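You operate a simulated robot arm through the tools that you are given. There is no shell and no other tool. Be economical: measure what you need, move in short steps, check, and stop when the job is done.

The job below is to be done with a simulated two-armed robot. You get a single attempt, and the scene is never put back.

JOB
Zero the counter, crank about 20 m onto the grey tube and cap it orange.
Fine: brake off to crank, other hand clear of the spindle; brake on again before the cap goes on.

The check looks at the end state, three seconds after you hand in, the way a careful person would. Anything else that was tipped, shoved, dropped, spilled or broken makes it a failure. A push-on lid holds only when it is set on centred and level and pressed home; a screw cap is set on level and turned clockwise until tight.

ROBOT AND FRAMES
Two 7-joint arms with two-finger parallel grippers on one trunk, on a base that drives. Base frame: it is fixed to the floor where the robot stands at the start and does not move with it; the origin is under the middle of the robot, x ahead of it, y to its left, z up; the surface under the hand at the start is at about z = 0.82. Units: m, degrees, N and s.
The left shoulder is at the start at [0.07, 0.163, 1.22], the right one opposite. With the tool pointing down near the work surface each hand reaches from about 0.36 to 0.88 m from the robot's upright axis, wherever it stands, measured 20 degrees to its own side. Places, roughly: brake lever [0.4, 0.1, 0.9]; collar screw [0.5, -0.2, 0.9]; counter button [0.5, 0, 1.1]; guide screw [0.4, 0.6, 0.8]; holder lever [0, 1.4, 0.9]; length knob [0, 1.2, 0.8]; mains switch [-0.1, 1.6, 0.8]; metre counter [0.5, 0, 1]; traverse collar [0.5, -0.2, 0.8]; winder speed knob [0.2, 1, 0.8]; winder start button [-0.1, 1.5, 0.8]; winder stop button [-0.1, 1.5, 0.8]; yarn tension knob [0.1, 1, 0.8]. Payload 3.43 kg a hand.
Tool frame (each hand has its own): the origin (TCP) lies between the finger pads and is the grasp point; the fingertips stand 0.034 m ahead of it; z points along the fingers, y is the line along which they close. The gripper opens to 0.128 m. The fingers are 0.024 m wide and 0.012 m thick; the gripper's body (0.048 by 0.13 m) begins 0.096 m behind the TCP.
Orientation is told as [roll, pitch, yaw] about the base's x, y, z axes, in that order, counted from this pose: with the fingers straight down and closing along the base's y, the tool's x points along the base's -x, its y along +y and its z along -z.

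CONTROLS
- The arms move only by the tool move_arm. It takes "left_series", "right_series" or both (then of equal length, played together; a hand with none holds still); each is text: rows parted by semicolons, each of 7 numbers parted by spaces: the turn, a rotation vector about the tool's x, y, z in units of 4 degrees (1.0 is 4 degrees), then the shift along the tool's x, y, z in units of 40 mm (1.0 is 40 mm), then the closure, from 0 (fully open) to 1 (shut). In form: ax ay az tx ty tz claw; .... A call has 1 to 12 rows; each row shifts and turns the commanded pose from where the row before left it, along the tool's axes as they then stand. A call with a number of a shift or a turn outside -1 to 1 is refused whole. Each row takes 0.2 s and may step no farther than 0.05 m and 8.6 degrees from the row before; otherwise, or with a gripper value out of range, the whole call is refused. Where a pose cannot be reached the arm comes as near as it can. A force on the tool above 40 N (or 10 N above the force at the start of the call, whichever is more), or a blocked arm, ends the call early, and 0.2 s more pass. Each finger travels about 0.153 m/s and halts on what it meets, pressing with about 24 N; the grip force reading is that of the motor and also rises with nothing between the fingers. The clock runs only during rows and for 0.2 s after the last one: add rows that do not move to give the fingers time. The reply holds the time, the measured pose of the TCP, the force on the tool along the base axes, the opening and the grip force, in the units named above and with some noise, with the torque about the TCP (base axes, N m) and any sound that the robot's microphone picked up.
- Cameras (640 x 400 px; columns grow to the right, rows downward): "scene" is now at [0.1354, 0.0326, 1.4617]; the picture's right is [0.29, -0.96, -0.00], its down [-0.55, -0.16, -0.82] and it looks along [0.79, 0.24, -0.57] (base axes); focal length 214 px, centre (320, 200). "left" rides on the left gripper at [0.076, 0.011, -0.16] in its tool frame; the picture's right is [-0.15, 0.99, 0.00], its down [-0.88, -0.13, -0.46] and it looks along [-0.45, -0.07, 0.89] (tool axes); focal length 234 px, centre (320, 200). "right" rides on the right gripper at [0.076, -0.011, -0.16] in its tool frame; the picture's right is [0.15, 0.99, 0.00], its down [-0.88, 0.13, -0.46] and it looks along [-0.45, 0.07, 0.89] (tool axes); focal length 234 px, centre (320, 200).
- grab_frame(camera): a new picture of that camera. No time passes.
- raise_lower(by): slides the trunk up (or, below 0, down) by that many m; the arms and the scene camera ride with it, the base frame stays. It gives what a move gives, with no picture.
- roll_base(legs): drives the robot by 1 to 6 legs, each [ahead, left, turn to the left] in m, m and degrees, along the robot's own axes; the way and the turn of a leg run together, so that a leg with both is an arc; at most 1.5 m and 180 degrees a leg. The arms and the cameras ride along, it lands a little off, and it stops where it bumps. It gives what a move gives.
- turn_head(pan, tilt): turns the head with the scene camera to pan (to the left, within 86 degrees either way) and tilt (down, from -29 to 69), counted from straight ahead of the robot. It gives what a move gives.
- point_at(camera, pixels): for up to 12 pixels [column, row] of the newest picture of that camera ("zoom" is the newest enlarged one), the place [x, y, z] in the base frame of the surface seen there, good to about 0.002 m, but the place of the scene camera against the robot may be out by one fixed shift of up to 0.025 m in any direction. No time passes.
- inspect(camera, box): a new picture of the part [left, top, right, bottom] of that camera's present view, enlarged. No time passes.
- finish_job(): hands the job in; it is judged then, once.

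Keep the steps short. Do not move on a guess: measure, check each grasp and each placing, and mend mistakes. In all there are 80 turns and 58 pictures (those below and enlarged ones count). Leave the grippers open and the arms clear of the work at the hand-in unless told otherwise, and finish with a single line.

The tools are called after "Request:" as name(argument=value, ...) on one line, values as JSON. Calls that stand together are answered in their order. move_arm: Moves the arms, as the interface text tells. Its arguments: {"type":"object","properties":{"left_series":{"type":"string"},"right_series":{"type":"string"}},"required":[]} The other tools are called the same way: raise_lower (by) slides the trunk up or down; roll_base (legs) drives the base; turn_head (pan, tilt) turns the head that bears the scene camera; grab_frame (camera) takes a picture; point_at (camera, pixels) gives the place of the surface under pixels of a picture; inspect (camera, box) takes an enlarged picture of a part of a camera's view; finish_job () hands the job in.

At the start:

```text
time_s: 0.0
left_tcp_pos: [0.3313, 0.1417, 1.3823]
left_ee_rot: [0.1, 0.0, 0.0]
left_ft_force: [0.1, 0.0, -0.5]
left_torque: [0.0, -0.03, -0.02]
left_width: 0.128
left_grip_force: 0.1
right_tcp_pos: [0.4295, -0.1029, 1.3809]
right_ee_rot: [0.0, 0.0, 0.1]
right_ft_force: [-0.2, -0.6, -0.4]
right_torque: [-0.03, -0.02, -0.01]
right_width: 0.1279
right_grip_force: 0.1
trunk travel left (down, up): [-0.7, 0.24]
robot x, y, heading: [-0.003, 0.0016, 0.1]
head pan, tilt: [16.8, 34.7]
```

scene: 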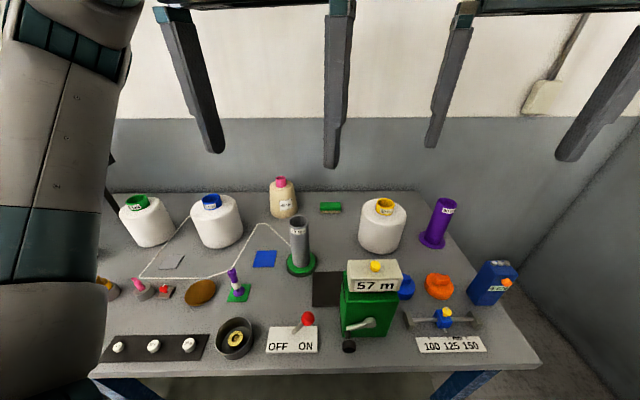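
right: 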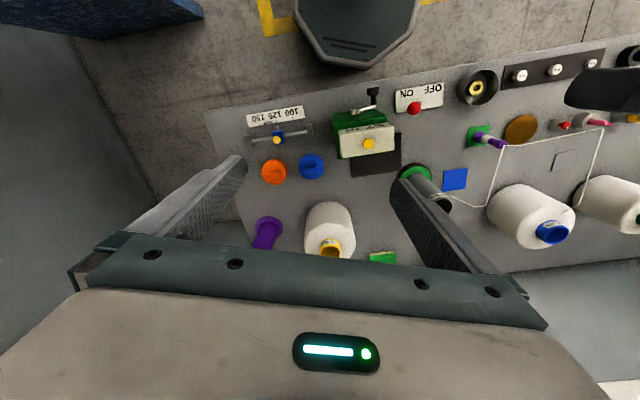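
left: 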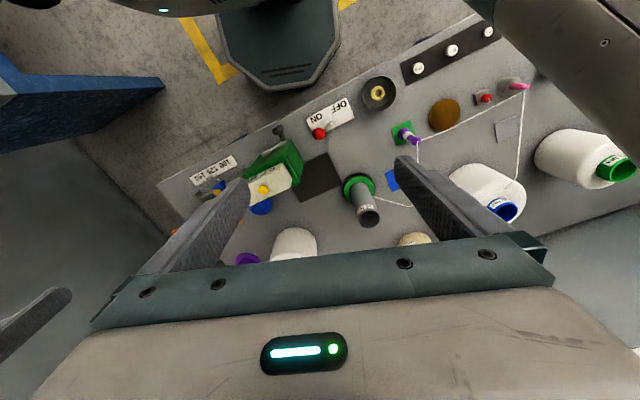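

I see the grey tube on a green base, the counter reading "57 m", a red brake lever and the orange and blue caps. I'll enlarge these parts and measure points on them.

Request:
inspect(camera="scene", box=[250, 200, 530, 375])

Request:
point_at(camera="scene", pixels=[[376, 266], [375, 284], [307, 318], [298, 222], [301, 262], [438, 281], [404, 282], [372, 322], [349, 346], [345, 330], [295, 335], [325, 290]])

```text
2.29 times, centred on (390, 288) of scene
```

zoom: 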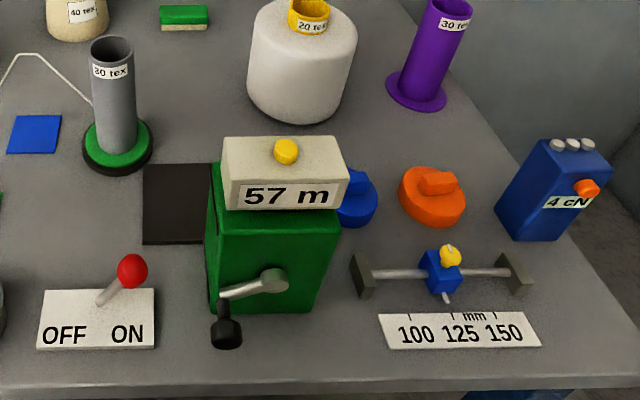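

```text
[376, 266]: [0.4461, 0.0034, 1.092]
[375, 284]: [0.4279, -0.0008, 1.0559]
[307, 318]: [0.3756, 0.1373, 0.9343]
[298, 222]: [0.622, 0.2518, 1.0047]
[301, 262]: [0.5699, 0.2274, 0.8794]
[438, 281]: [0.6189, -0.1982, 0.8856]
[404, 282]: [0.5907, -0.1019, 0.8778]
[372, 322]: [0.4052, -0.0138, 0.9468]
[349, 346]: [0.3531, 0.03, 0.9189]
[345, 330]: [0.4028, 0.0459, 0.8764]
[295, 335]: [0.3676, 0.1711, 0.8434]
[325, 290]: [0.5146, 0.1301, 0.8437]
```

The brake lever leans to ON. The crank axis is near [0.405, -0.014, 0.947], with its handle at about x = 0.353. That is close to the robot, so I'll back up 0.12 m first and then look down at the work.

Request:
roll_base(legs=[[-0.12, 0, 0]])

Request:
turn_head(pan=5, tilt=40)

Request:
grab_frame(camera="scene")

Request:
grab_frame(camera="right")

```text
time_s: 1.2
left_tcp_pos: [0.2119, 0.1422, 1.3821]
left_ee_rot: [0.0, 0.1, 0.1]
left_ft_force: [1.3, -0.7, -0.2]
left_torque: [-0.01, 0.04, -0.01]
left_width: 0.1279
left_grip_force: 0.1
right_tcp_pos: [0.3095, -0.1016, 1.3802]
right_ee_rot: [0.1, 0.1, 0.1]
right_ft_force: [1.2, -0.8, -1.0]
right_torque: [0.03, -0.02, -0.01]
right_width: 0.128
right_grip_force: 0.0
trunk travel left (down, up): [-0.7, 0.24]
robot x, y, heading: [-0.1208, 0.0013, 0.1]
head pan, tilt: [16.8, 34.7]
```

```text
time_s: 2.0
left_tcp_pos: [0.21, 0.1433, 1.3827]
left_ee_rot: [0.0, 0.0, 0.1]
left_ft_force: [0.7, -0.8, 0.7]
left_torque: [-0.01, -0.04, 0.02]
left_width: 0.128
left_grip_force: 0.1
right_tcp_pos: [0.3073, -0.1025, 1.3789]
right_ee_rot: [0.0, 0.0, 0.0]
right_ft_force: [0.0, 0.5, -0.6]
right_torque: [-0.01, 0.0, 0.03]
right_width: 0.1281
right_grip_force: 0.0
trunk travel left (down, up): [-0.7, 0.24]
robot x, y, heading: [-0.1183, 0.0009, -0.0]
head pan, tilt: [5.0, 40.0]
```

```text
53 pictures are left
```

scene: 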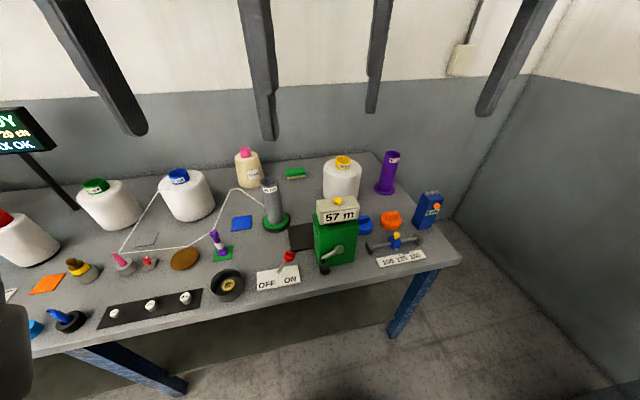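

```text
52 pictures are left
```

right: 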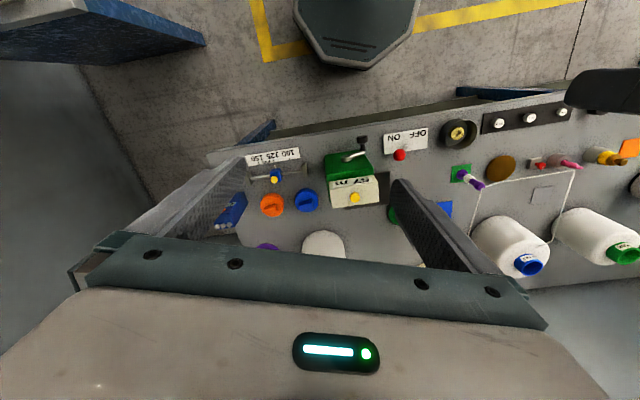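

The table looks yawed against my frame. I'll measure with the wrist camera, which has no fixed shift, and with the scene camera to compare the two.

Request:
inspect(camera="right", box=[220, 110, 460, 260])

Request:
point_at(camera="right", pixels=[[354, 198], [399, 155], [362, 140], [345, 158], [271, 203], [307, 198], [390, 145], [424, 134], [332, 182], [374, 178], [300, 130], [450, 107]])

Request:
point_at(camera="scene", pixels=[[338, 204], [289, 255], [391, 216], [365, 224], [269, 187], [323, 268], [340, 248], [100, 336], [450, 262], [300, 290]])

```text
2.67 times, centred on (340, 185) of right
```

zoom: 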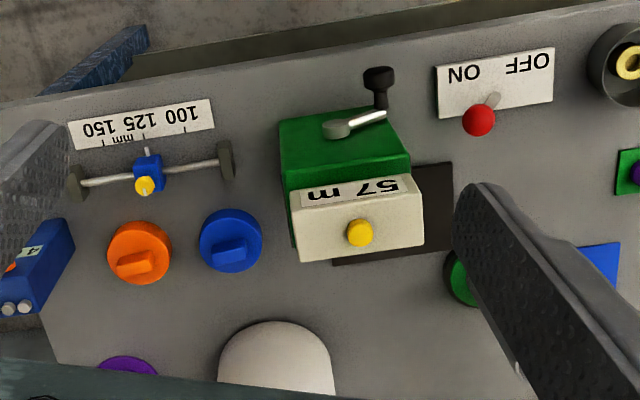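

```text
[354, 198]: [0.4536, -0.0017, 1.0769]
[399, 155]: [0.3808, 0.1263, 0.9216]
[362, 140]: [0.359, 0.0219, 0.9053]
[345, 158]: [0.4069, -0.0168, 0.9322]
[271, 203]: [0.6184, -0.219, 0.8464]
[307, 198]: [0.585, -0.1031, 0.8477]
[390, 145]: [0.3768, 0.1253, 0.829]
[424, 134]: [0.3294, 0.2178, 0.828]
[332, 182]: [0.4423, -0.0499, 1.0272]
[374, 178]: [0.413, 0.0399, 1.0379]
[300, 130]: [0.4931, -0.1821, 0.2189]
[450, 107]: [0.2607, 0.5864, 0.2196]
```

```text
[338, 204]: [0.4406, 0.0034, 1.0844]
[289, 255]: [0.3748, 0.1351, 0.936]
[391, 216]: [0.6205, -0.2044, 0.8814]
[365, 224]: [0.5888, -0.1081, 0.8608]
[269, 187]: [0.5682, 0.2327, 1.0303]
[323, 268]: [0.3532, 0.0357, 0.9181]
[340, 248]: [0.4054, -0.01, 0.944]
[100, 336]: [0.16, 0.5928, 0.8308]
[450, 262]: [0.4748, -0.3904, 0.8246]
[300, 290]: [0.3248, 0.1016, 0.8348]
```

The scene camera reads about 13 mm high against the wrist camera. The table is yawed about +18°. The button is at [0.454, -0.002, 1.077], so next I'll bring the closed right hand above it, yawed 18°.

Request:
move_arm(right_series="0 0 0 -0.521 0.36 0.8 1; 0 0 0 -0.521 0.36 0.8 1; 0 0 0 -0.521 0.36 0.8 1; 0 0 0 -0.521 0.36 0.8 1; 0 0 0 -0.521 0.36 0.8 1; 0 0 0 -0.521 0.36 0.8 1; 0 0 0 -0.521 0.36 0.8 1; 0 0 -0.9 0 0 0 1; 0 0 -0.9 0 0 0 1; 0 0 -0.9 0 0 0 1; 0 0 -0.9 0 0 0 1; 0 0 -0.9 0 0 0 1")

Request:
grab_frame(camera="right")

```text
time_s: 4.6
left_tcp_pos: [0.2108, 0.1428, 1.3826]
left_ee_rot: [-0.1, 0.0, 0.1]
left_ft_force: [0.5, 0.8, 0.1]
left_torque: [-0.02, 0.0, -0.02]
left_width: 0.1281
left_grip_force: 0.0
right_tcp_pos: [0.4535, -0.0017, 1.1563]
right_ee_rot: [-0.1, 0.1, 18.1]
right_ft_force: [-0.1, -0.5, 1.1]
right_torque: [-0.01, -0.01, -0.03]
right_width: 0.0
right_grip_force: 23.8
trunk travel left (down, up): [-0.7, 0.24]
robot x, y, heading: [-0.1179, -0.0016, 0.1]
head pan, tilt: [5.0, 40.0]
```

```text
50 pictures are left
```

right: 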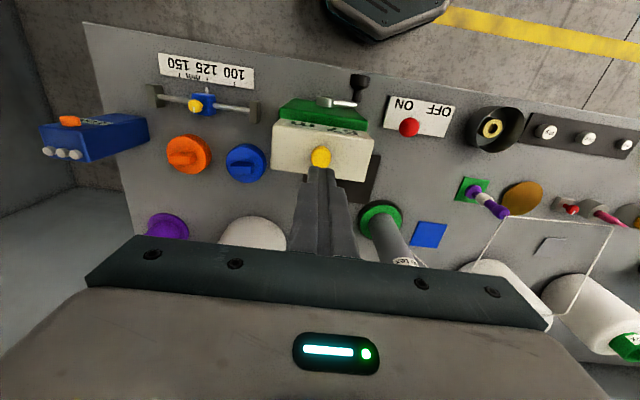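

The yaw now matches the table. I'll re-measure the button at (320,156), and measure the crank, lever, caps and tube from this view.

Request:
point_at(camera="right", pixels=[[320, 154], [320, 150], [360, 80], [360, 90], [325, 102], [410, 126], [404, 104], [447, 106], [186, 152], [245, 160], [378, 215], [354, 103]])

Request:
inspect(camera="right", box=[260, 60, 480, 198])

```text
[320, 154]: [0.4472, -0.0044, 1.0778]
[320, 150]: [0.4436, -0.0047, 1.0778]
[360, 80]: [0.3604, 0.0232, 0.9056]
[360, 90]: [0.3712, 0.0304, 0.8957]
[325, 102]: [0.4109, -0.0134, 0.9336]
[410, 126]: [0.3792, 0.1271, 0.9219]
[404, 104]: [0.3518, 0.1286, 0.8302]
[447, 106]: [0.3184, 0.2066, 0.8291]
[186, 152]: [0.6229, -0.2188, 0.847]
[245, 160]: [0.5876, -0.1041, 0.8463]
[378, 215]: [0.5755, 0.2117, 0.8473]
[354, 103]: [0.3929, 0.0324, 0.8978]
```

```text
2.90 times, centred on (370, 129) of right
```

zoom: 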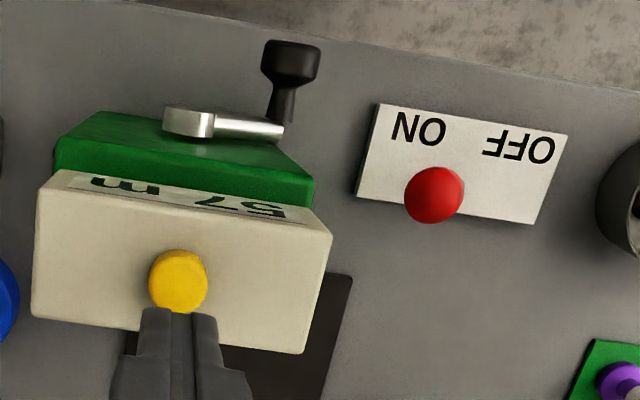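

The button's top centre is about [0.449, -0.004, 1.078] and my fingertips are at z ≈ 1.122. I'll shift 5 mm towards me, go down and press gently.

Request:
move_arm(right_series="0 0 0 0.125 0 0.5 1; 0 0 0 0 0 0.5 1; 0 0 0 0 0 0.1 1; 0 0 0 0 0 0.08 1; 0 0 0 0 0 0.08 1; 0 0 0 0 0 0 1")

Request:
inspect(camera="scene", box=[240, 170, 440, 295])

```text
time_s: 6.0
left_tcp_pos: [0.2119, 0.1417, 1.3828]
left_ee_rot: [-0.1, 0.0, 0.1]
left_ft_force: [0.0, 0.2, -0.7]
left_torque: [0.02, 0.01, 0.0]
left_width: 0.1279
left_grip_force: 0.0
right_tcp_pos: [0.4495, -0.0025, 1.1062]
right_ee_rot: [0.1, 0.0, 17.9]
right_ft_force: [0.3, 0.8, 3.5]
right_torque: [0.06, -0.04, -0.05]
right_width: 0.0001
right_grip_force: 24.3
trunk travel left (down, up): [-0.7, 0.24]
robot x, y, heading: [-0.1182, -0.0018, 0.1]
head pan, tilt: [5.0, 40.0]
heard: click
```

```text
3.20 times, centred on (340, 232) of scene
```

zoom: 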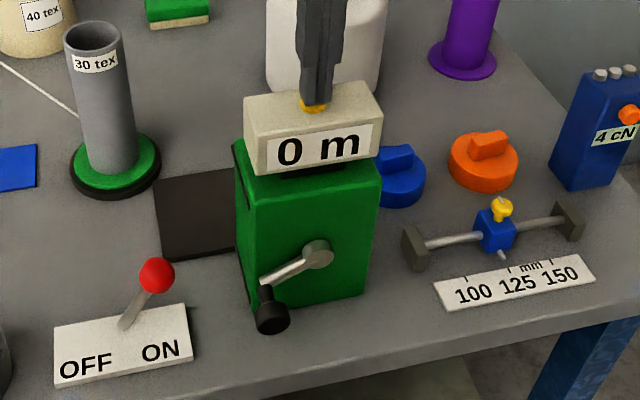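

The counter reads "0 m". Next is the brake. I'll raise the right hand, open it part way and move over the red knob, whose centre I put at about [0.379, 0.133, 0.905], then look before going lower.

Request:
move_arm(right_series="0 0 0 0 0 -0.75 1; 0 0 0 0 0 -0.75 1; 0 0 0 0.16 0.942 0 0.6; 0 0 0 0.16 0.942 0 0.6; 0 0 0 0.16 0.942 0 0.6; 0 0 0 0.16 0.942 0 0.6; 0 0 0 0 0 0.9 0.6; 0 0 0 0 0 0.9 0.6; 0 0 0 0 0 0.9 0.6; 0 0 0 0 0 0.9 0.6")

Request:
grab_frame(camera="right")

```text
time_s: 8.2
left_tcp_pos: [0.2113, 0.1426, 1.3825]
left_ee_rot: [0.0, 0.1, 0.2]
left_ft_force: [0.3, -0.3, 0.2]
left_torque: [0.04, 0.0, 0.0]
left_width: 0.128
left_grip_force: 0.1
right_tcp_pos: [0.3806, 0.133, 1.0204]
right_ee_rot: [0.1, 0.1, 18.0]
right_ft_force: [-0.1, 0.1, 0.5]
right_torque: [0.02, 0.03, -0.01]
right_width: 0.0513
right_grip_force: 0.1
trunk travel left (down, up): [-0.7, 0.24]
robot x, y, heading: [-0.1184, -0.0001, 0.1]
head pan, tilt: [5.0, 40.0]
```

```text
47 pictures are left
```

right: 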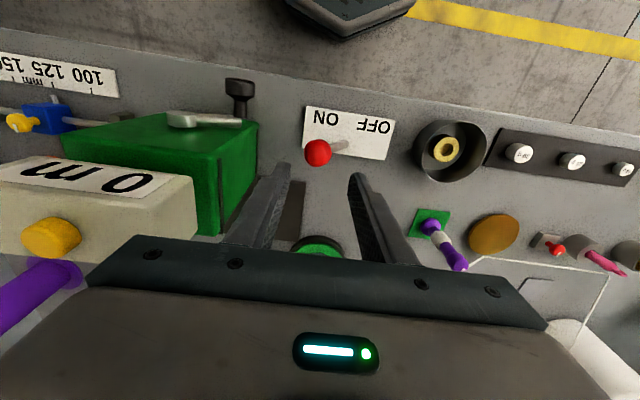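

Request:
point_at(camera="right", pixels=[[319, 152], [308, 152], [330, 152], [318, 163], [318, 142], [341, 146], [349, 136], [240, 84], [238, 108], [190, 119], [240, 121]])

```text
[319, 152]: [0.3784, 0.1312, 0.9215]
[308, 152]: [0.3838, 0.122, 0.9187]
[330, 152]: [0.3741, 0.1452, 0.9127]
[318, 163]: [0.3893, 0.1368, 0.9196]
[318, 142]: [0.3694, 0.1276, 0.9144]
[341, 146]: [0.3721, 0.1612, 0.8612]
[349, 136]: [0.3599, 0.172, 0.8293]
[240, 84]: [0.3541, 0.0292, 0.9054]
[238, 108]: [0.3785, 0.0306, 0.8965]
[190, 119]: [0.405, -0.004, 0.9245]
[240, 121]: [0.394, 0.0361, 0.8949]
```

The ball centre is at [0.380, 0.132, 0.905], right under the open fingers, and the lever pivot lies about 5 cm to its left. I'll go down 115 mm and sweep left so the finger pushes the lever to OFF.

Request:
move_arm(right_series="0 0 0 0 0 0.72 0.6; 0 0 0 0 0 0.72 0.6; 0 0 0 0 0 0.72 0.6; 0 0 0 0 0 0.7 0.6; 0 0 0 0 0.35 0 0.6; 0 0 0 0 0.35 0 0.6; 0 0 0 0 0.35 0 0.6; 0 0 0 0 0.35 0 0.6; 0 0 0 0 0.35 0 0.6; 0 0 0 0 0.35 0 0.6; 0 0 0 0 0.35 0 0.6; 0 0 0 0 0.3 0 0.6")

Request:
inspect(camera="scene", box=[200, 190, 400, 315])

```text
time_s: 10.8
left_tcp_pos: [0.2106, 0.1368, 1.3832]
left_ee_rot: [0.2, 0.1, -0.2]
left_ft_force: [0.2, 0.1, -0.1]
left_torque: [-0.05, -0.02, -0.03]
left_width: 0.128
left_grip_force: 0.1
right_tcp_pos: [0.3517, 0.2198, 0.9085]
right_ee_rot: [-1.0, -0.2, 17.1]
right_ft_force: [2.2, -28.5, 12.2]
right_torque: [-1.39, 0.04, -0.49]
right_width: 0.0672
right_grip_force: 13.8
trunk travel left (down, up): [-0.7, 0.24]
robot x, y, heading: [-0.1211, -0.0002, -0.2]
head pan, tilt: [5.0, 40.0]
stopped in row 12 (right hand): the force on the tool passed its limit at 44 N (the readings are from after the stop); the commanded pose is now the measured one
```

```text
3.20 times, centred on (300, 252) of scene
```

zoom: 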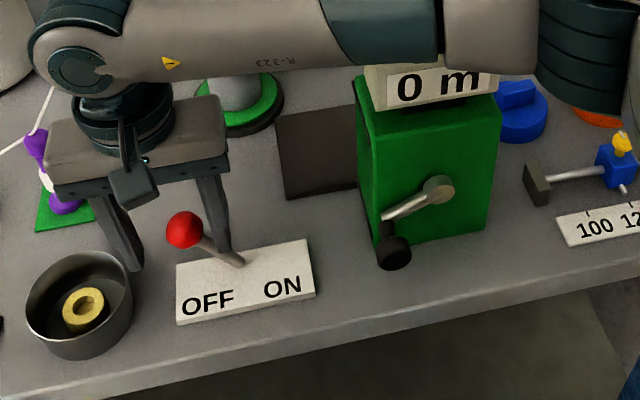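

The lever is at OFF and its knob is against the stop. I'll back off a little, lift, straighten the tool and move above the crank knob at about [0.354, 0.029].

Request:
move_arm(right_series="0 0 0 0 -0.3 0 0.6; -0.25 0 -0.22 0 0 -0.9 0.6; 0 0 0 0 0 -0.9 0.6; 0 0 0 0 0 -0.9 0.6; 0 0 0 0 0 -0.9 0.6; 0 0 0 0.285 -0.86 0 0.5; 0 0 0 0.285 -0.86 0 0.5; 0 0 0 0.285 -0.86 0 0.5; 0 0 0 0.285 -0.86 0 0.5; 0 0 0 0.285 -0.86 0 0.5; 0 0 0 0 0 0 0.5")

Request:
grab_frame(camera="right")

Request:
inspect(camera="scene", box=[220, 190, 420, 315])

```text
time_s: 13.2
left_tcp_pos: [0.2109, 0.1439, 1.383]
left_ee_rot: [-0.1, 0.0, 0.0]
left_ft_force: [0.0, -0.4, -0.6]
left_torque: [-0.02, 0.0, 0.02]
left_width: 0.1282
left_grip_force: 0.0
right_tcp_pos: [0.353, 0.0355, 1.049]
right_ee_rot: [0.2, 0.0, 18.4]
right_ft_force: [-0.4, -0.2, 0.3]
right_torque: [-0.02, -0.01, 0.04]
right_width: 0.0641
right_grip_force: 0.0
trunk travel left (down, up): [-0.7, 0.24]
robot x, y, heading: [-0.1232, 0.0033, -0.3]
head pan, tilt: [5.0, 40.0]
```

```text
45 pictures are left
```

right: 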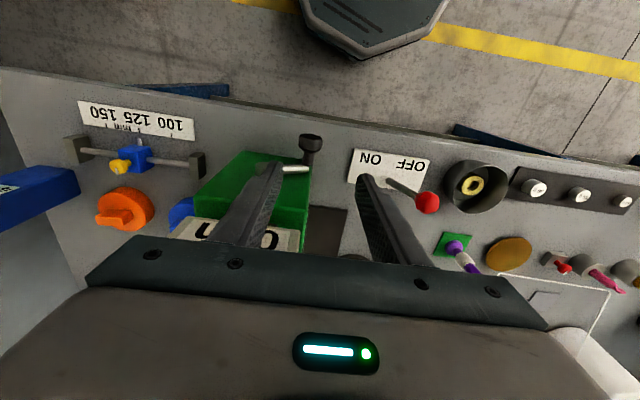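

```text
3.20 times, centred on (320, 252) of scene
```

zoom: 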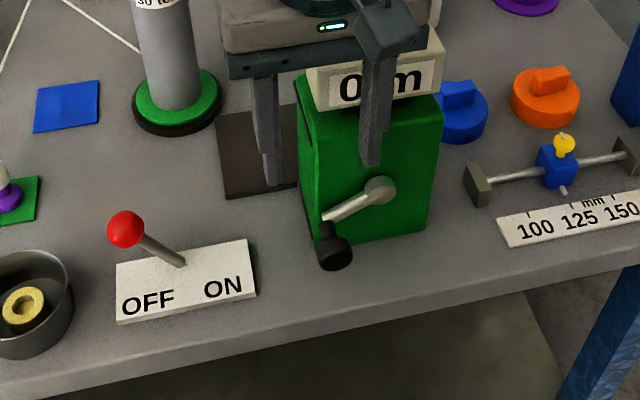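

Request:
point_at(camera="right", pixels=[[310, 139], [303, 143], [318, 143], [310, 148], [309, 156], [308, 163], [310, 135], [300, 170], [288, 170], [335, 152], [240, 155]])

Request:
inspect(camera="right", box=[250, 110, 362, 180])

Request:
point_at(camera="scene", pixels=[[338, 250], [324, 270], [330, 257]])

```text
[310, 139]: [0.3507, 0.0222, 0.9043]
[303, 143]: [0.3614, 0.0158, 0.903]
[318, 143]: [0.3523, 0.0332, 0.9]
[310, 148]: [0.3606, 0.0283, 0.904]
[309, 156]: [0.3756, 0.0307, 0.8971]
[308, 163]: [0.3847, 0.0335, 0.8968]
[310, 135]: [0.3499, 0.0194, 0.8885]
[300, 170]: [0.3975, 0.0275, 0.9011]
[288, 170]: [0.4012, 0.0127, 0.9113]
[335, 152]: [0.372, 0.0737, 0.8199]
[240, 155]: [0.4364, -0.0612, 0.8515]
```

```text
5.71 times, centred on (306, 145) of right
```

zoom: 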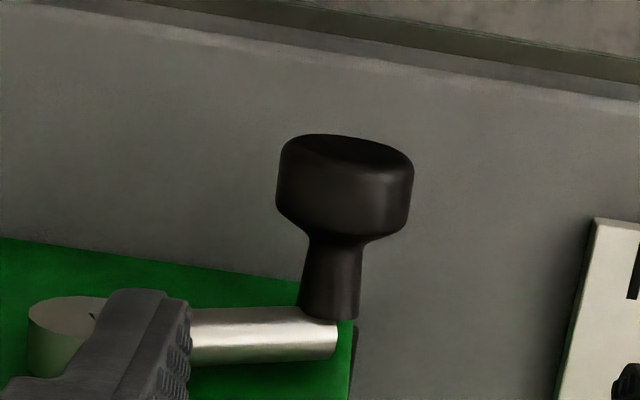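

```text
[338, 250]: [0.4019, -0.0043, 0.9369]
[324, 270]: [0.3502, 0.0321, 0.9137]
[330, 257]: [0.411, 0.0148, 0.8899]
```

The knob head centre is at [0.356, 0.025, 0.8925] and is about 2 cm thick. The crank axis is near z = 0.916, with a radius of about 0.056. I'll go down over the knob with the TCP 12 mm above its centre, so the fingertips clear the table at the bottom of the circle, and close.

Request:
move_arm(right_series="0 0 0 0.06 -0.26 0 0.5; 0 0 0 0 0 0.9 0.5; 0 0 0 0 0 0.9 0.5; 0 0 0 0 0 0.9 0.5; 0 0 0 0 0 0.9 0.5; 0 0 0 0 0 0 1; 0 0 0 0 0 0 1; 0 0 0 0 0 0 1")

Request:
inspect(camera="right", box=[220, 90, 420, 215])

```text
time_s: 15.0
left_tcp_pos: [0.2122, 0.1386, 1.3834]
left_ee_rot: [0.1, 0.1, -0.1]
left_ft_force: [0.2, -0.1, 0.0]
left_torque: [-0.01, 0.0, 0.0]
left_width: 0.1278
left_grip_force: 0.1
right_tcp_pos: [0.3546, 0.0224, 0.9042]
right_ee_rot: [0.3, -0.1, 18.3]
right_ft_force: [8.7, -12.4, 4.6]
right_torque: [0.06, -0.62, -0.22]
right_width: 0.031
right_grip_force: 44.5
trunk travel left (down, up): [-0.7, 0.24]
robot x, y, heading: [-0.1225, -0.0022, -0.2]
head pan, tilt: [5.0, 40.0]
```

```text
3.20 times, centred on (320, 152) of right
```

zoom: 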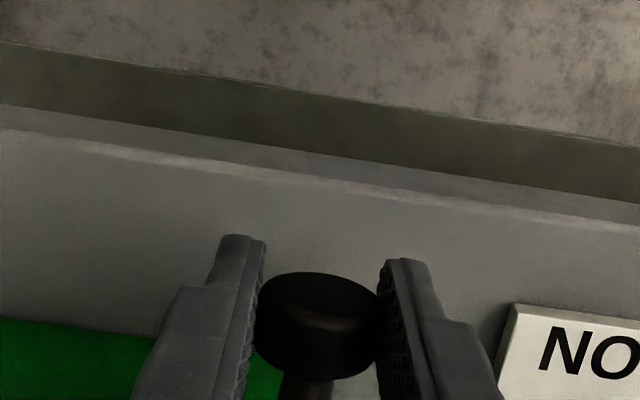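

I have a grip on the knob with 31 mm between the pads, and the picture shows it centred. As a test I'll crank 80° clockwise as seen from me (left, then up) and read the forces and the counter.

Request:
move_arm(right_series="0 0 0 0 0.135 -0.472 1; 0 0 0 0 -0.034 -0.489 1; 0 0 0 0 -0.2 -0.448 1; 0 0 0 0 -0.341 -0.353 1; 0 0 0 0 0 0 1")

Request:
inspect(camera="scene", box=[220, 190, 420, 315])

```text
time_s: 16.1
left_tcp_pos: [0.2098, 0.1439, 1.3831]
left_ee_rot: [0.0, 0.0, 0.1]
left_ft_force: [1.0, -0.7, 0.6]
left_torque: [0.08, 0.03, -0.04]
left_width: 0.1281
left_grip_force: 0.1
right_tcp_pos: [0.3552, 0.0182, 0.9806]
right_ee_rot: [1.5, -0.5, 19.2]
right_ft_force: [-8.1, 22.7, 13.1]
right_torque: [0.48, 1.15, 0.03]
right_width: 0.0312
right_grip_force: 44.7
trunk travel left (down, up): [-0.7, 0.24]
robot x, y, heading: [-0.1208, 0.0005, 0.2]
head pan, tilt: [5.0, 40.0]
stopped in row 5 (right hand): the force on the tool passed its limit at 42 N (the readings are from after the stop); the commanded pose is now the measured one
```

```text
3.20 times, centred on (320, 252) of scene
```

zoom: 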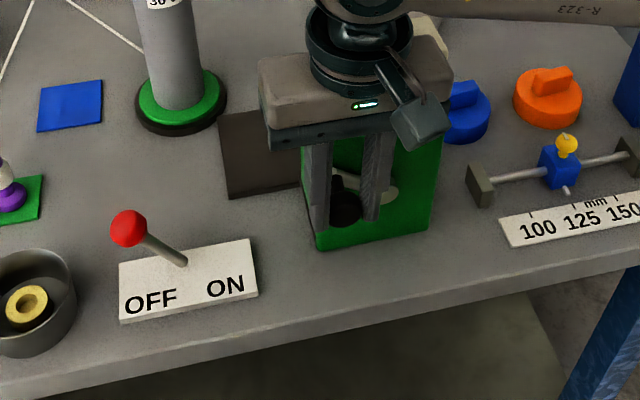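

Request:
point_at(camera="scene", pixels=[[328, 254], [328, 248], [338, 249], [342, 250]])

Request:
inspect(camera="right", box=[220, 90, 420, 215])

Request:
inspect(camera="scene", box=[290, 220, 370, 270])

```text
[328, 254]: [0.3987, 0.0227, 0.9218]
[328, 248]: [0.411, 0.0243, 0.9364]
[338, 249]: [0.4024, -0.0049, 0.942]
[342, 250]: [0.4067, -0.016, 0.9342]
```

```text
3.20 times, centred on (320, 152) of right
```

zoom: 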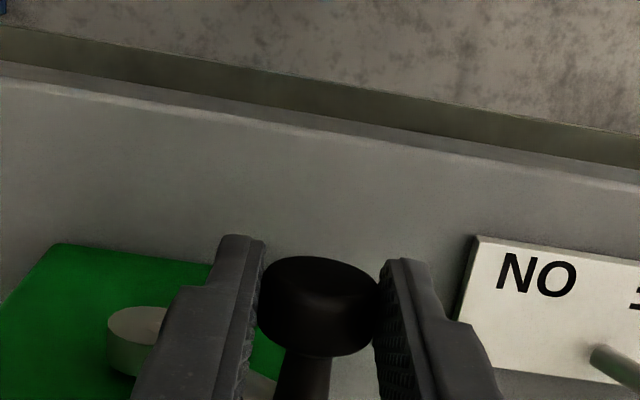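

```text
8.00 times, centred on (330, 245) of scene
```

zoom: 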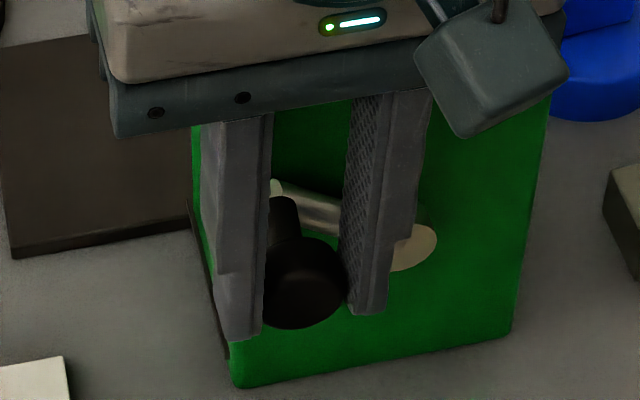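

Request:
point_at(camera="zoom", pixels=[[305, 285], [305, 300], [280, 215], [410, 245], [280, 187], [340, 205], [405, 265]])

Request:
point_at(camera="right", pixels=[[320, 173], [320, 186], [315, 208], [260, 197], [265, 188]])

```text
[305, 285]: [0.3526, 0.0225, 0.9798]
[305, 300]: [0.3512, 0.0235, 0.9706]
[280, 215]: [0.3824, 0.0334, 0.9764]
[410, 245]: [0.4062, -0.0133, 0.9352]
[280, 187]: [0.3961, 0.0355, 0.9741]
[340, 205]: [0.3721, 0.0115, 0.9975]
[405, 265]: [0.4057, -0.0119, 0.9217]
```

```text
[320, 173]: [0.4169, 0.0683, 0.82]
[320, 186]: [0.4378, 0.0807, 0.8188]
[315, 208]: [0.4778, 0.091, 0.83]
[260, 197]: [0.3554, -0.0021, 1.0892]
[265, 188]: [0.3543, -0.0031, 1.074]
```

The knob slid about 15 mm down between the pads because my circle was slightly too small. The real radius is nearer 0.0635. I'll open, straighten, rise a little and measure again with the wrist camera.

Request:
move_arm(right_series="0 0 0 0 0 0 0.5; 0 0 0 0 0 0 0.5; 0.3 -0.1 0.28 0 0 -0.8 0.3; 0 0 0 0 0 -0.8 0.3")

Request:
inspect(camera="right", box=[200, 80, 440, 230])

Request:
inspect(camera="scene", box=[260, 190, 420, 290])

```text
time_s: 17.1
left_tcp_pos: [0.2096, 0.1424, 1.3834]
left_ee_rot: [0.0, 0.0, 0.1]
left_ft_force: [-0.1, -0.4, -0.5]
left_torque: [0.02, -0.02, -0.01]
left_width: 0.1278
left_grip_force: 0.1
right_tcp_pos: [0.3597, 0.0134, 1.0428]
right_ee_rot: [-0.4, -0.7, 17.7]
right_ft_force: [-0.3, 0.4, 0.0]
right_torque: [-0.02, 0.02, 0.0]
right_width: 0.0895
right_grip_force: 0.1
trunk travel left (down, up): [-0.7, 0.24]
robot x, y, heading: [-0.1258, -0.0016, -0.1]
head pan, tilt: [5.0, 40.0]
```

```text
2.67 times, centred on (320, 155) of right
```

zoom: 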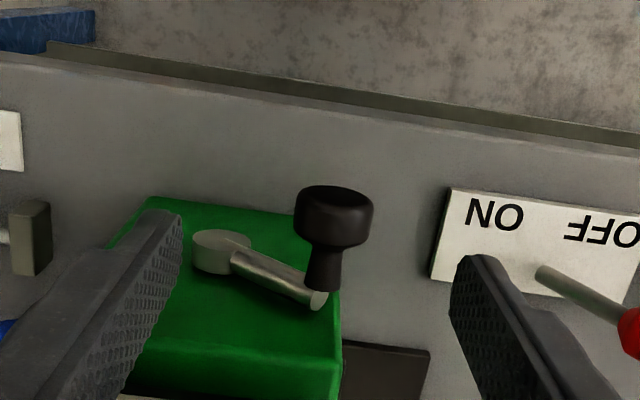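

```text
4.00 times, centred on (340, 240) of scene
```

zoom: 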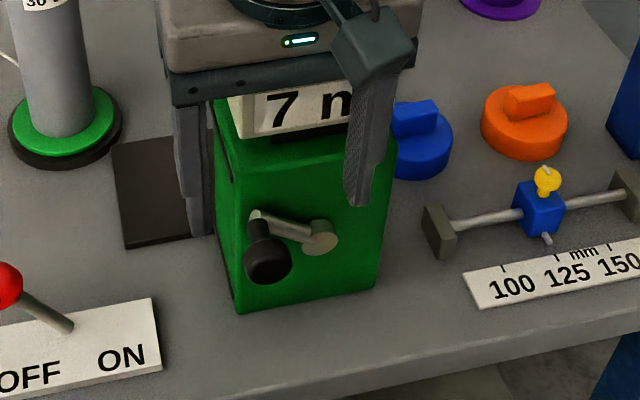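

The counter shows "7 m" after roughly 60–70° of turn, so clockwise counts up and about 180–200° in all should give 20 m. I'll measure the present crank geometry with a fresh wrist picture.

Request:
grab_frame(camera="right")

Request:
point_at(camera="right", pixels=[[326, 154], [325, 160], [325, 168], [315, 161], [336, 161], [323, 180], [283, 172], [279, 176], [290, 172], [318, 192]])

```text
36 pictures are left
```

right: 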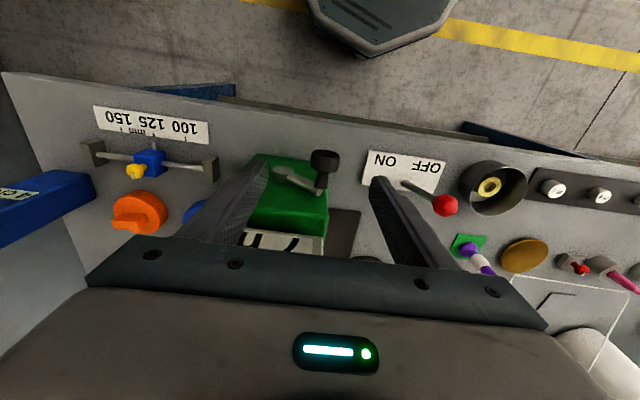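

```text
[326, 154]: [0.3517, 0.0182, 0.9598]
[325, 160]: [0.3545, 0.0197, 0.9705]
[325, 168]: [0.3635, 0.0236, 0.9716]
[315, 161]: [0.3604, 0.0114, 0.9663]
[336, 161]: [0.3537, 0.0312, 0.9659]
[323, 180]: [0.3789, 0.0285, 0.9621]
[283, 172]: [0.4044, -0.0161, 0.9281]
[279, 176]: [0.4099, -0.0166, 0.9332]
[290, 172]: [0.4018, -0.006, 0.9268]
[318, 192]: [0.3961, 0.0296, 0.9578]
```

The knob is now at [0.356, 0.021, 0.956] and the axis at z ≈ 0.919, so R ≈ 0.061. The knob has gone from −30° to +37° for 7 m, about 0.1 m per degree. I'll regrip and turn about 118° more, then read the counter.

Request:
move_arm(right_series="0 0 0 0.07 0.21 0.6 0.5; 0 0 0 0 0 0.7 0.5; 0 0 0 0 0 0.74 0.5; 0 0 0 0 0 0 1; 0 0 0 0 0 0 1; 0 0 0 0 -0.503 -0.429 1; 0 0 0 0 -0.637 -0.177 1; 0 0 0 0 -0.652 0.109 1; 0 0 0 0 -0.545 0.375 1; 0 0 0 0 -0.267 0.396 1; 0 0 0 0 0 0 1")

Request:
inspect(camera="scene", box=[260, 190, 420, 290])

```text
time_s: 19.5
left_tcp_pos: [0.2096, 0.1433, 1.3828]
left_ee_rot: [-0.1, -0.1, 0.0]
left_ft_force: [0.0, 0.2, 0.2]
left_torque: [0.04, 0.01, 0.02]
left_width: 0.128
left_grip_force: 0.1
right_tcp_pos: [0.3852, -0.0769, 0.9513]
right_ee_rot: [-0.3, -0.7, 17.8]
right_ft_force: [-5.5, 8.0, 4.0]
right_torque: [0.43, 0.16, 0.29]
right_width: 0.0311
right_grip_force: 44.9
trunk travel left (down, up): [-0.7, 0.24]
robot x, y, heading: [-0.1228, -0.0002, 0.2]
head pan, tilt: [5.0, 40.0]
```

```text
4.00 times, centred on (340, 240) of scene
```

zoom: 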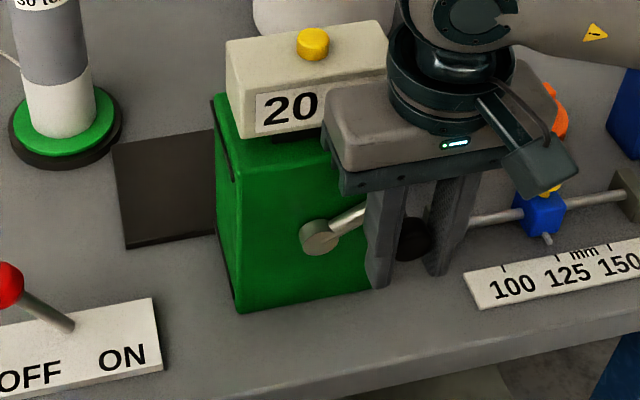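

The counter reads "20 m" and white yarn has appeared on the grey tube. I'll let go of the knob, rise and move left in front of the counter to above the brake lever at OFF.

Request:
move_arm(right_series="0 0 0 0 0 0 0.5; 0 0 0 0 0 0 0.5; 0 0 0 0 0 -1 0.5; 0 0 0 0 0 -1 0.5; 0 0 0 0 0 -1 0.6; 0 0 0 0 1 0 0.6; 0 0 0 0 1 0 0.6; 0 0 0 0 1 0 0.6; 0 0 0 0 1 0 0.6; 0 0 0 -0.4 1 0 0.6; 0 0 0 -0.4 1 0 0.6; 0 0 0 -0.4 1 0 0.6")

Request:
grab_frame(camera="right")

Request:
inspect(camera="scene", box=[200, 170, 440, 320])

```text
time_s: 22.1
left_tcp_pos: [0.2113, 0.1455, 1.3818]
left_ee_rot: [-0.2, 0.1, 0.1]
left_ft_force: [-0.6, 1.4, -0.6]
left_torque: [-0.04, -0.02, -0.02]
left_width: 0.1281
left_grip_force: 0.0
right_tcp_pos: [0.3443, 0.2057, 1.0705]
right_ee_rot: [-0.3, -0.8, 17.7]
right_ft_force: [0.3, -0.3, -0.2]
right_torque: [-0.03, -0.03, -0.01]
right_width: 0.0511
right_grip_force: 0.0
trunk travel left (down, up): [-0.7, 0.24]
robot x, y, heading: [-0.1202, 0.0029, -0.2]
head pan, tilt: [5.0, 40.0]
```

```text
34 pictures are left
```

right: 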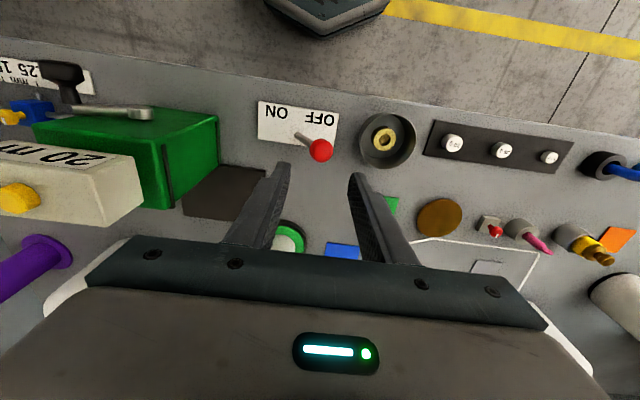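

```text
2.67 times, centred on (320, 245) of scene
```

zoom: 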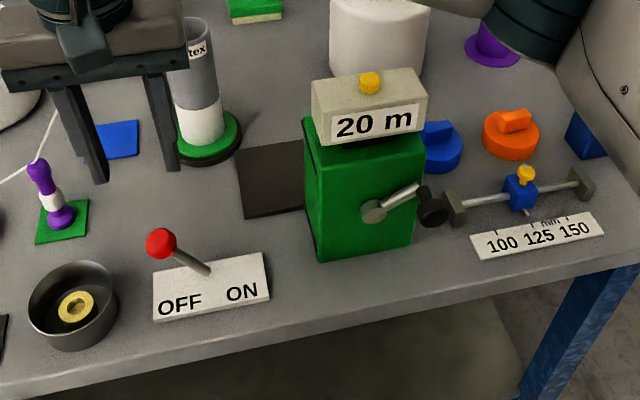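

The counter holds at "20 m". Now I'll measure the ball at (320,150), and the orange cap and tube too if they can be seen.

Request:
point_at(camera="right", pixels=[[320, 150], [310, 150], [331, 150], [320, 160], [320, 141], [300, 135], [289, 233]])

```text
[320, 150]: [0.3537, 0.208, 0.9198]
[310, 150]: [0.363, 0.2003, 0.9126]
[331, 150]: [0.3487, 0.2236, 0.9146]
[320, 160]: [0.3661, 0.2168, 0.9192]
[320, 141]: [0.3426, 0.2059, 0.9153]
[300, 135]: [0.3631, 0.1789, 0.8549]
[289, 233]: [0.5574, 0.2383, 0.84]
```

The ball is at [0.355, 0.211, 0.905]. I'll go down around it and sweep it right to ON.

Request:
move_arm(right_series="0 0 0 -0.295 0.04 0.9 0.6; 0 0 0 0 0 1 0.6; 0 0 0 0 0 1 0.6; 0 0 0 0 0 1 0.6; 0 0 0 0 0 0.19 0.6; 0 0 0 0 -0.34 0 0.6; 0 0 0 0 -0.34 0 0.6; 0 0 0 0 -0.34 0 0.6; 0 0 0 0 -0.34 0 0.6; 0 0 0 0 -0.34 0 0.6; 0 0 0 0 -0.34 0 0.6; 0 0 0 0 -0.36 0 0.6")

Request:
inspect(camera="scene", box=[200, 170, 440, 320])

```text
time_s: 24.7
left_tcp_pos: [0.2084, 0.1496, 1.3838]
left_ee_rot: [-0.2, -0.1, 0.2]
left_ft_force: [0.2, -0.6, -0.3]
left_torque: [-0.01, -0.02, 0.02]
left_width: 0.1278
left_grip_force: 0.0
right_tcp_pos: [0.3827, 0.1237, 0.909]
right_ee_rot: [0.0, -0.8, 18.0]
right_ft_force: [-5.5, 26.4, 7.6]
right_torque: [1.06, 0.41, 0.05]
right_width: 0.0666
right_grip_force: 12.7
trunk travel left (down, up): [-0.7, 0.24]
robot x, y, heading: [-0.1197, 0.002, 0.2]
head pan, tilt: [5.0, 40.0]
```

```text
2.67 times, centred on (320, 245) of scene
```

zoom: 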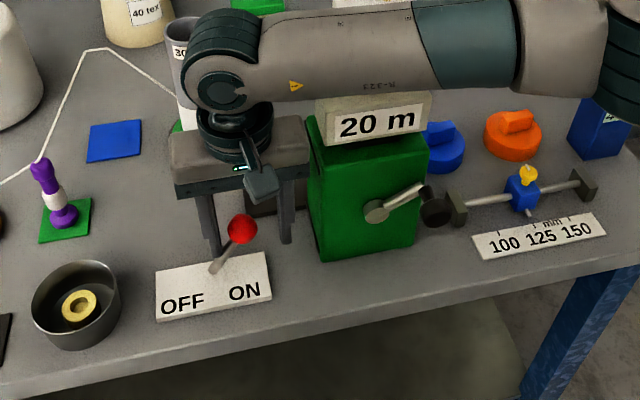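

The brake is ON. I'll back off, rise clear of everything and travel towards the orange cap near [0.62, -0.219].

Request:
move_arm(right_series="0 0 0 0 0.3 0 0.6; 0 0 0 0 0 -1 0.6; 0 0 0 0 0 -1 0.6; 0 0 0 0 0 -1 0.5; 0 0 0 0 0 -1 0.5; 0 0 0 0 0 -1 0.5; 0 0 0 0 0 -1 0.5; 0 0 0 0 0 -1 0.5; 0 0 0 0 -1 0 0.5; 0 0 0 0 -1 0 0.5; 0 0 0 0 -1 0 0.5; 0 0 0 0 -1 0 0.5")

Request:
move_arm(right_series="0 0 0 -0.4 -1 0 0.5; 0 0 0 -0.4 -1 0 0.5; 0 0 0 -0.4 -1 0 0.5; 0 0 0 -0.4 -1 0 0.5; 0 0 0 -0.4 -1 0 0.5; 0 0 0 -0.4 -1 0 0.5; 0 0 0 0 0 0.8 0.5; 0 0 0 0 0 0.8 0.5")

Request:
grab_frame(camera="right")

```text
time_s: 27.3
left_tcp_pos: [0.2104, 0.1402, 1.3842]
left_ee_rot: [0.0, 0.1, 0.1]
left_ft_force: [-0.1, -0.6, -0.2]
left_torque: [0.02, 0.06, 0.01]
left_width: 0.1278
left_grip_force: 0.2
right_tcp_pos: [0.4293, -0.0263, 1.1882]
right_ee_rot: [0.0, -0.6, 17.7]
right_ft_force: [0.5, -0.5, 0.6]
right_torque: [0.03, 0.02, 0.02]
right_width: 0.0638
right_grip_force: 0.1
trunk travel left (down, up): [-0.7, 0.24]
robot x, y, heading: [-0.1214, -0.0007, 0.2]
head pan, tilt: [5.0, 40.0]
```

```text
time_s: 29.1
left_tcp_pos: [0.212, 0.1423, 1.3814]
left_ee_rot: [0.0, 0.1, 0.1]
left_ft_force: [0.0, -0.3, 0.7]
left_torque: [0.04, 0.0, 0.01]
left_width: 0.1284
left_grip_force: 0.0
right_tcp_pos: [0.5935, -0.2256, 1.125]
right_ee_rot: [-0.2, -0.7, 17.7]
right_ft_force: [-0.1, 0.3, -0.3]
right_torque: [0.01, 0.03, -0.02]
right_width: 0.0639
right_grip_force: 0.2
trunk travel left (down, up): [-0.7, 0.24]
robot x, y, heading: [-0.1198, 0.0029, -0.1]
head pan, tilt: [5.0, 40.0]
```

```text
31 pictures are left
```

right: 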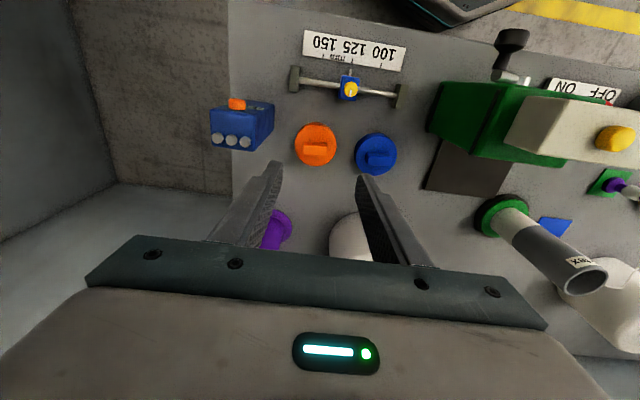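

Request:
inspect(camera="right", box=[270, 100, 430, 200])

Request:
point_at(camera="right", pixels=[[316, 150], [306, 151], [325, 149], [316, 154], [316, 130], [297, 146], [334, 146], [500, 207], [582, 268], [600, 282], [560, 270], [584, 258]])

```text
4.00 times, centred on (350, 150) of right
```

zoom: 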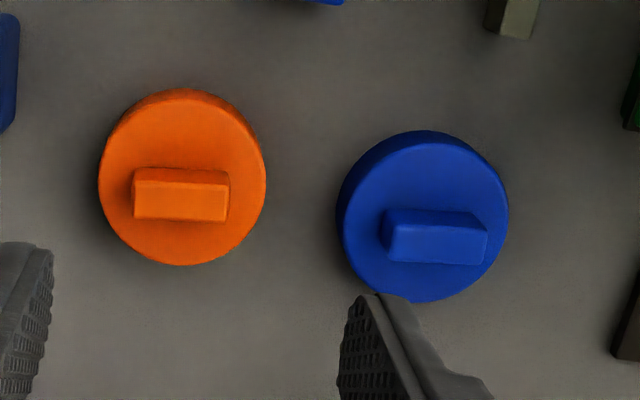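

```text
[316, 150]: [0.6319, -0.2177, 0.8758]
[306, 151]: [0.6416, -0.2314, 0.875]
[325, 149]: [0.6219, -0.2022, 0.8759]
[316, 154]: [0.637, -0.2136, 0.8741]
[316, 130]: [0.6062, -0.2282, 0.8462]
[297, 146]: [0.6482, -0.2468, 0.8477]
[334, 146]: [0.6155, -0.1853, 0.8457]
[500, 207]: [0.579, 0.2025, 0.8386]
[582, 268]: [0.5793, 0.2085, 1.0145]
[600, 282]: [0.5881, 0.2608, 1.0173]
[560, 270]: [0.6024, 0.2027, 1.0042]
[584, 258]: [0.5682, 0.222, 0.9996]
```

The cap's disc top is at z ≈ 0.847 and its grip bar runs from [0.642, -0.231] to [0.622, -0.202], with its centre at [0.632, -0.2165] and its top at z = 0.876. To close across the bar, I'll move over it and turn the hand to about yaw −57°.

Request:
move_arm(right_series="0 0 0 -0.99 -0.075 0 0.5; 0 0 1 0 0 0 0.5; 0 0 1 0 0 0 0.5; 0 0 1 0 0 0 0.5; 0 0 1 0 0 0 0.5; 0 0 1 0 0 0 0.5; 0 0 1 0 0 0 0.5; 0 0 1 0 0 0 0.5; 0 0 1 0 0 0 0.5; 0 0 1 0 0 0 0.5; 0 0 1 0 0 0 0.5; 0 0 1 0 0 0 0.5")

Request:
move_arm(right_series="0 0 1 0 0 0 0.5; 0 0 1 0 0 0 0.5; 0 0 1 0 0 0 0.5; 0 0 1 0 0 0 0.5; 0 0 1 0 0 0 0.5; 0 0 1 0 0 0 0.5; 0 0 1 0 0 0 0.5; 0 0 0.68 0 0 0 0.5; 0 0 0 0 0 0 0.5")

Request:
grab_frame(camera="right")

```text
time_s: 31.7
left_tcp_pos: [0.2111, 0.1423, 1.3832]
left_ee_rot: [0.0, -0.1, 0.2]
left_ft_force: [-0.2, 0.0, -0.5]
left_torque: [0.02, -0.01, -0.01]
left_width: 0.1281
left_grip_force: 0.0
right_tcp_pos: [0.6299, -0.2157, 1.1265]
right_ee_rot: [0.3, -0.7, -26.5]
right_ft_force: [-1.1, 1.0, 0.3]
right_torque: [-0.02, 0.04, -0.01]
right_width: 0.0639
right_grip_force: 0.1
trunk travel left (down, up): [-0.7, 0.24]
robot x, y, heading: [-0.1194, -0.0003, -0.0]
head pan, tilt: [5.0, 40.0]
```

```text
time_s: 33.7
left_tcp_pos: [0.21, 0.1426, 1.3818]
left_ee_rot: [0.1, 0.0, 0.1]
left_ft_force: [-0.1, -0.1, 0.1]
left_torque: [0.01, -0.01, 0.0]
left_width: 0.1282
left_grip_force: 0.1
right_tcp_pos: [0.6316, -0.2163, 1.1259]
right_ee_rot: [0.5, -0.3, -57.1]
right_ft_force: [-0.4, -0.2, -0.4]
right_torque: [-0.02, -0.02, 0.0]
right_width: 0.064
right_grip_force: 0.1
trunk travel left (down, up): [-0.7, 0.24]
robot x, y, heading: [-0.121, 0.0022, 0.1]
head pan, tilt: [5.0, 40.0]
```

```text
29 pictures are left
```

right: 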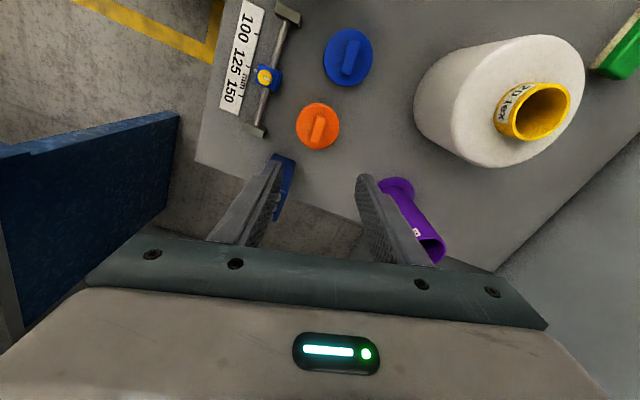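

Request:
point_at(camera="right", pixels=[[318, 131], [313, 140], [321, 121], [298, 131], [339, 126], [318, 104], [395, 185], [408, 187], [430, 245], [285, 170], [292, 160], [284, 210]])

Request:
inspect(camera="right", box=[260, 80, 420, 180])

```text
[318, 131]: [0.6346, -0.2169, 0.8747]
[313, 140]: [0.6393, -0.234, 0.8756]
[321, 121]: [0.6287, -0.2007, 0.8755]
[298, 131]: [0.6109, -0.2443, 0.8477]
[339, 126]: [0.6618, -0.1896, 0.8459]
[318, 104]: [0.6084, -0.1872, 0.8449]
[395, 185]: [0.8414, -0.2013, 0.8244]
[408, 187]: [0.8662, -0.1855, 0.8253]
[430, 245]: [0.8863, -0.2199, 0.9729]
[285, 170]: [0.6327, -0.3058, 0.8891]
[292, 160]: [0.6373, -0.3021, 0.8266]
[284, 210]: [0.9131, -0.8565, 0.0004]
```

```text
4.00 times, centred on (340, 130) of right
```

zoom: 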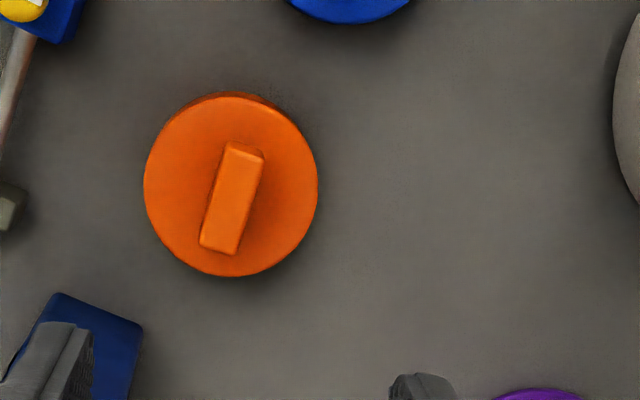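

The bar lies about 4° off the tool's x axis, so I'll turn a further 4°. Then I'll go down until the fingertips are about 2 mm above the disc, and close on the bar.

Request:
move_arm(right_series="0 0 1 0.02 0 0 0.5; 0 0 0 0 0 0.86 0.5; 0 0 0 0 0 0.86 0.5; 0 0 0 0 0 0.86 0.5; 0 0 0 0 0 0.86 0.5; 0 0 0 0 0 0.86 0.5; 0 0 0 0 0 0.86 0.5; 0 0 0 0 0 0.86 0.5; 0 0 0 0 0 0 1; 0 0 0 0 0 0 1; 0 0 0 0 0 0 1")

Request:
grab_frame(camera="right")

```text
time_s: 36.1
left_tcp_pos: [0.2106, 0.1437, 1.3823]
left_ee_rot: [0.0, 0.0, 0.1]
left_ft_force: [-0.1, -1.0, -0.2]
left_torque: [0.0, 0.0, -0.02]
left_width: 0.1281
left_grip_force: 0.1
right_tcp_pos: [0.6328, -0.2163, 0.8843]
right_ee_rot: [0.7, -0.4, -61.1]
right_ft_force: [-1.0, 0.1, -0.5]
right_torque: [-0.03, -0.04, 0.02]
right_width: 0.0168
right_grip_force: 24.1
trunk travel left (down, up): [-0.7, 0.24]
robot x, y, heading: [-0.1243, -0.0005, 0.2]
head pan, tilt: [5.0, 40.0]
```

```text
27 pictures are left
```

right: 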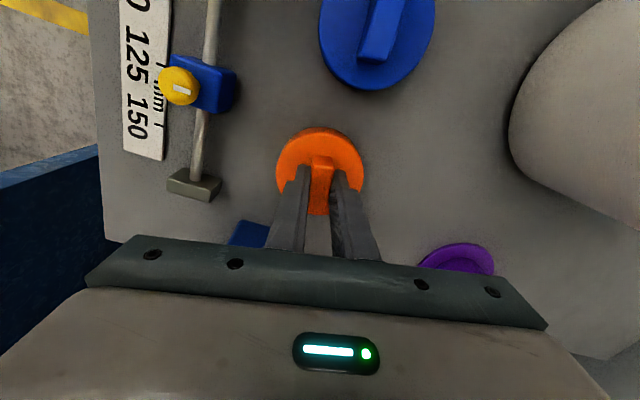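

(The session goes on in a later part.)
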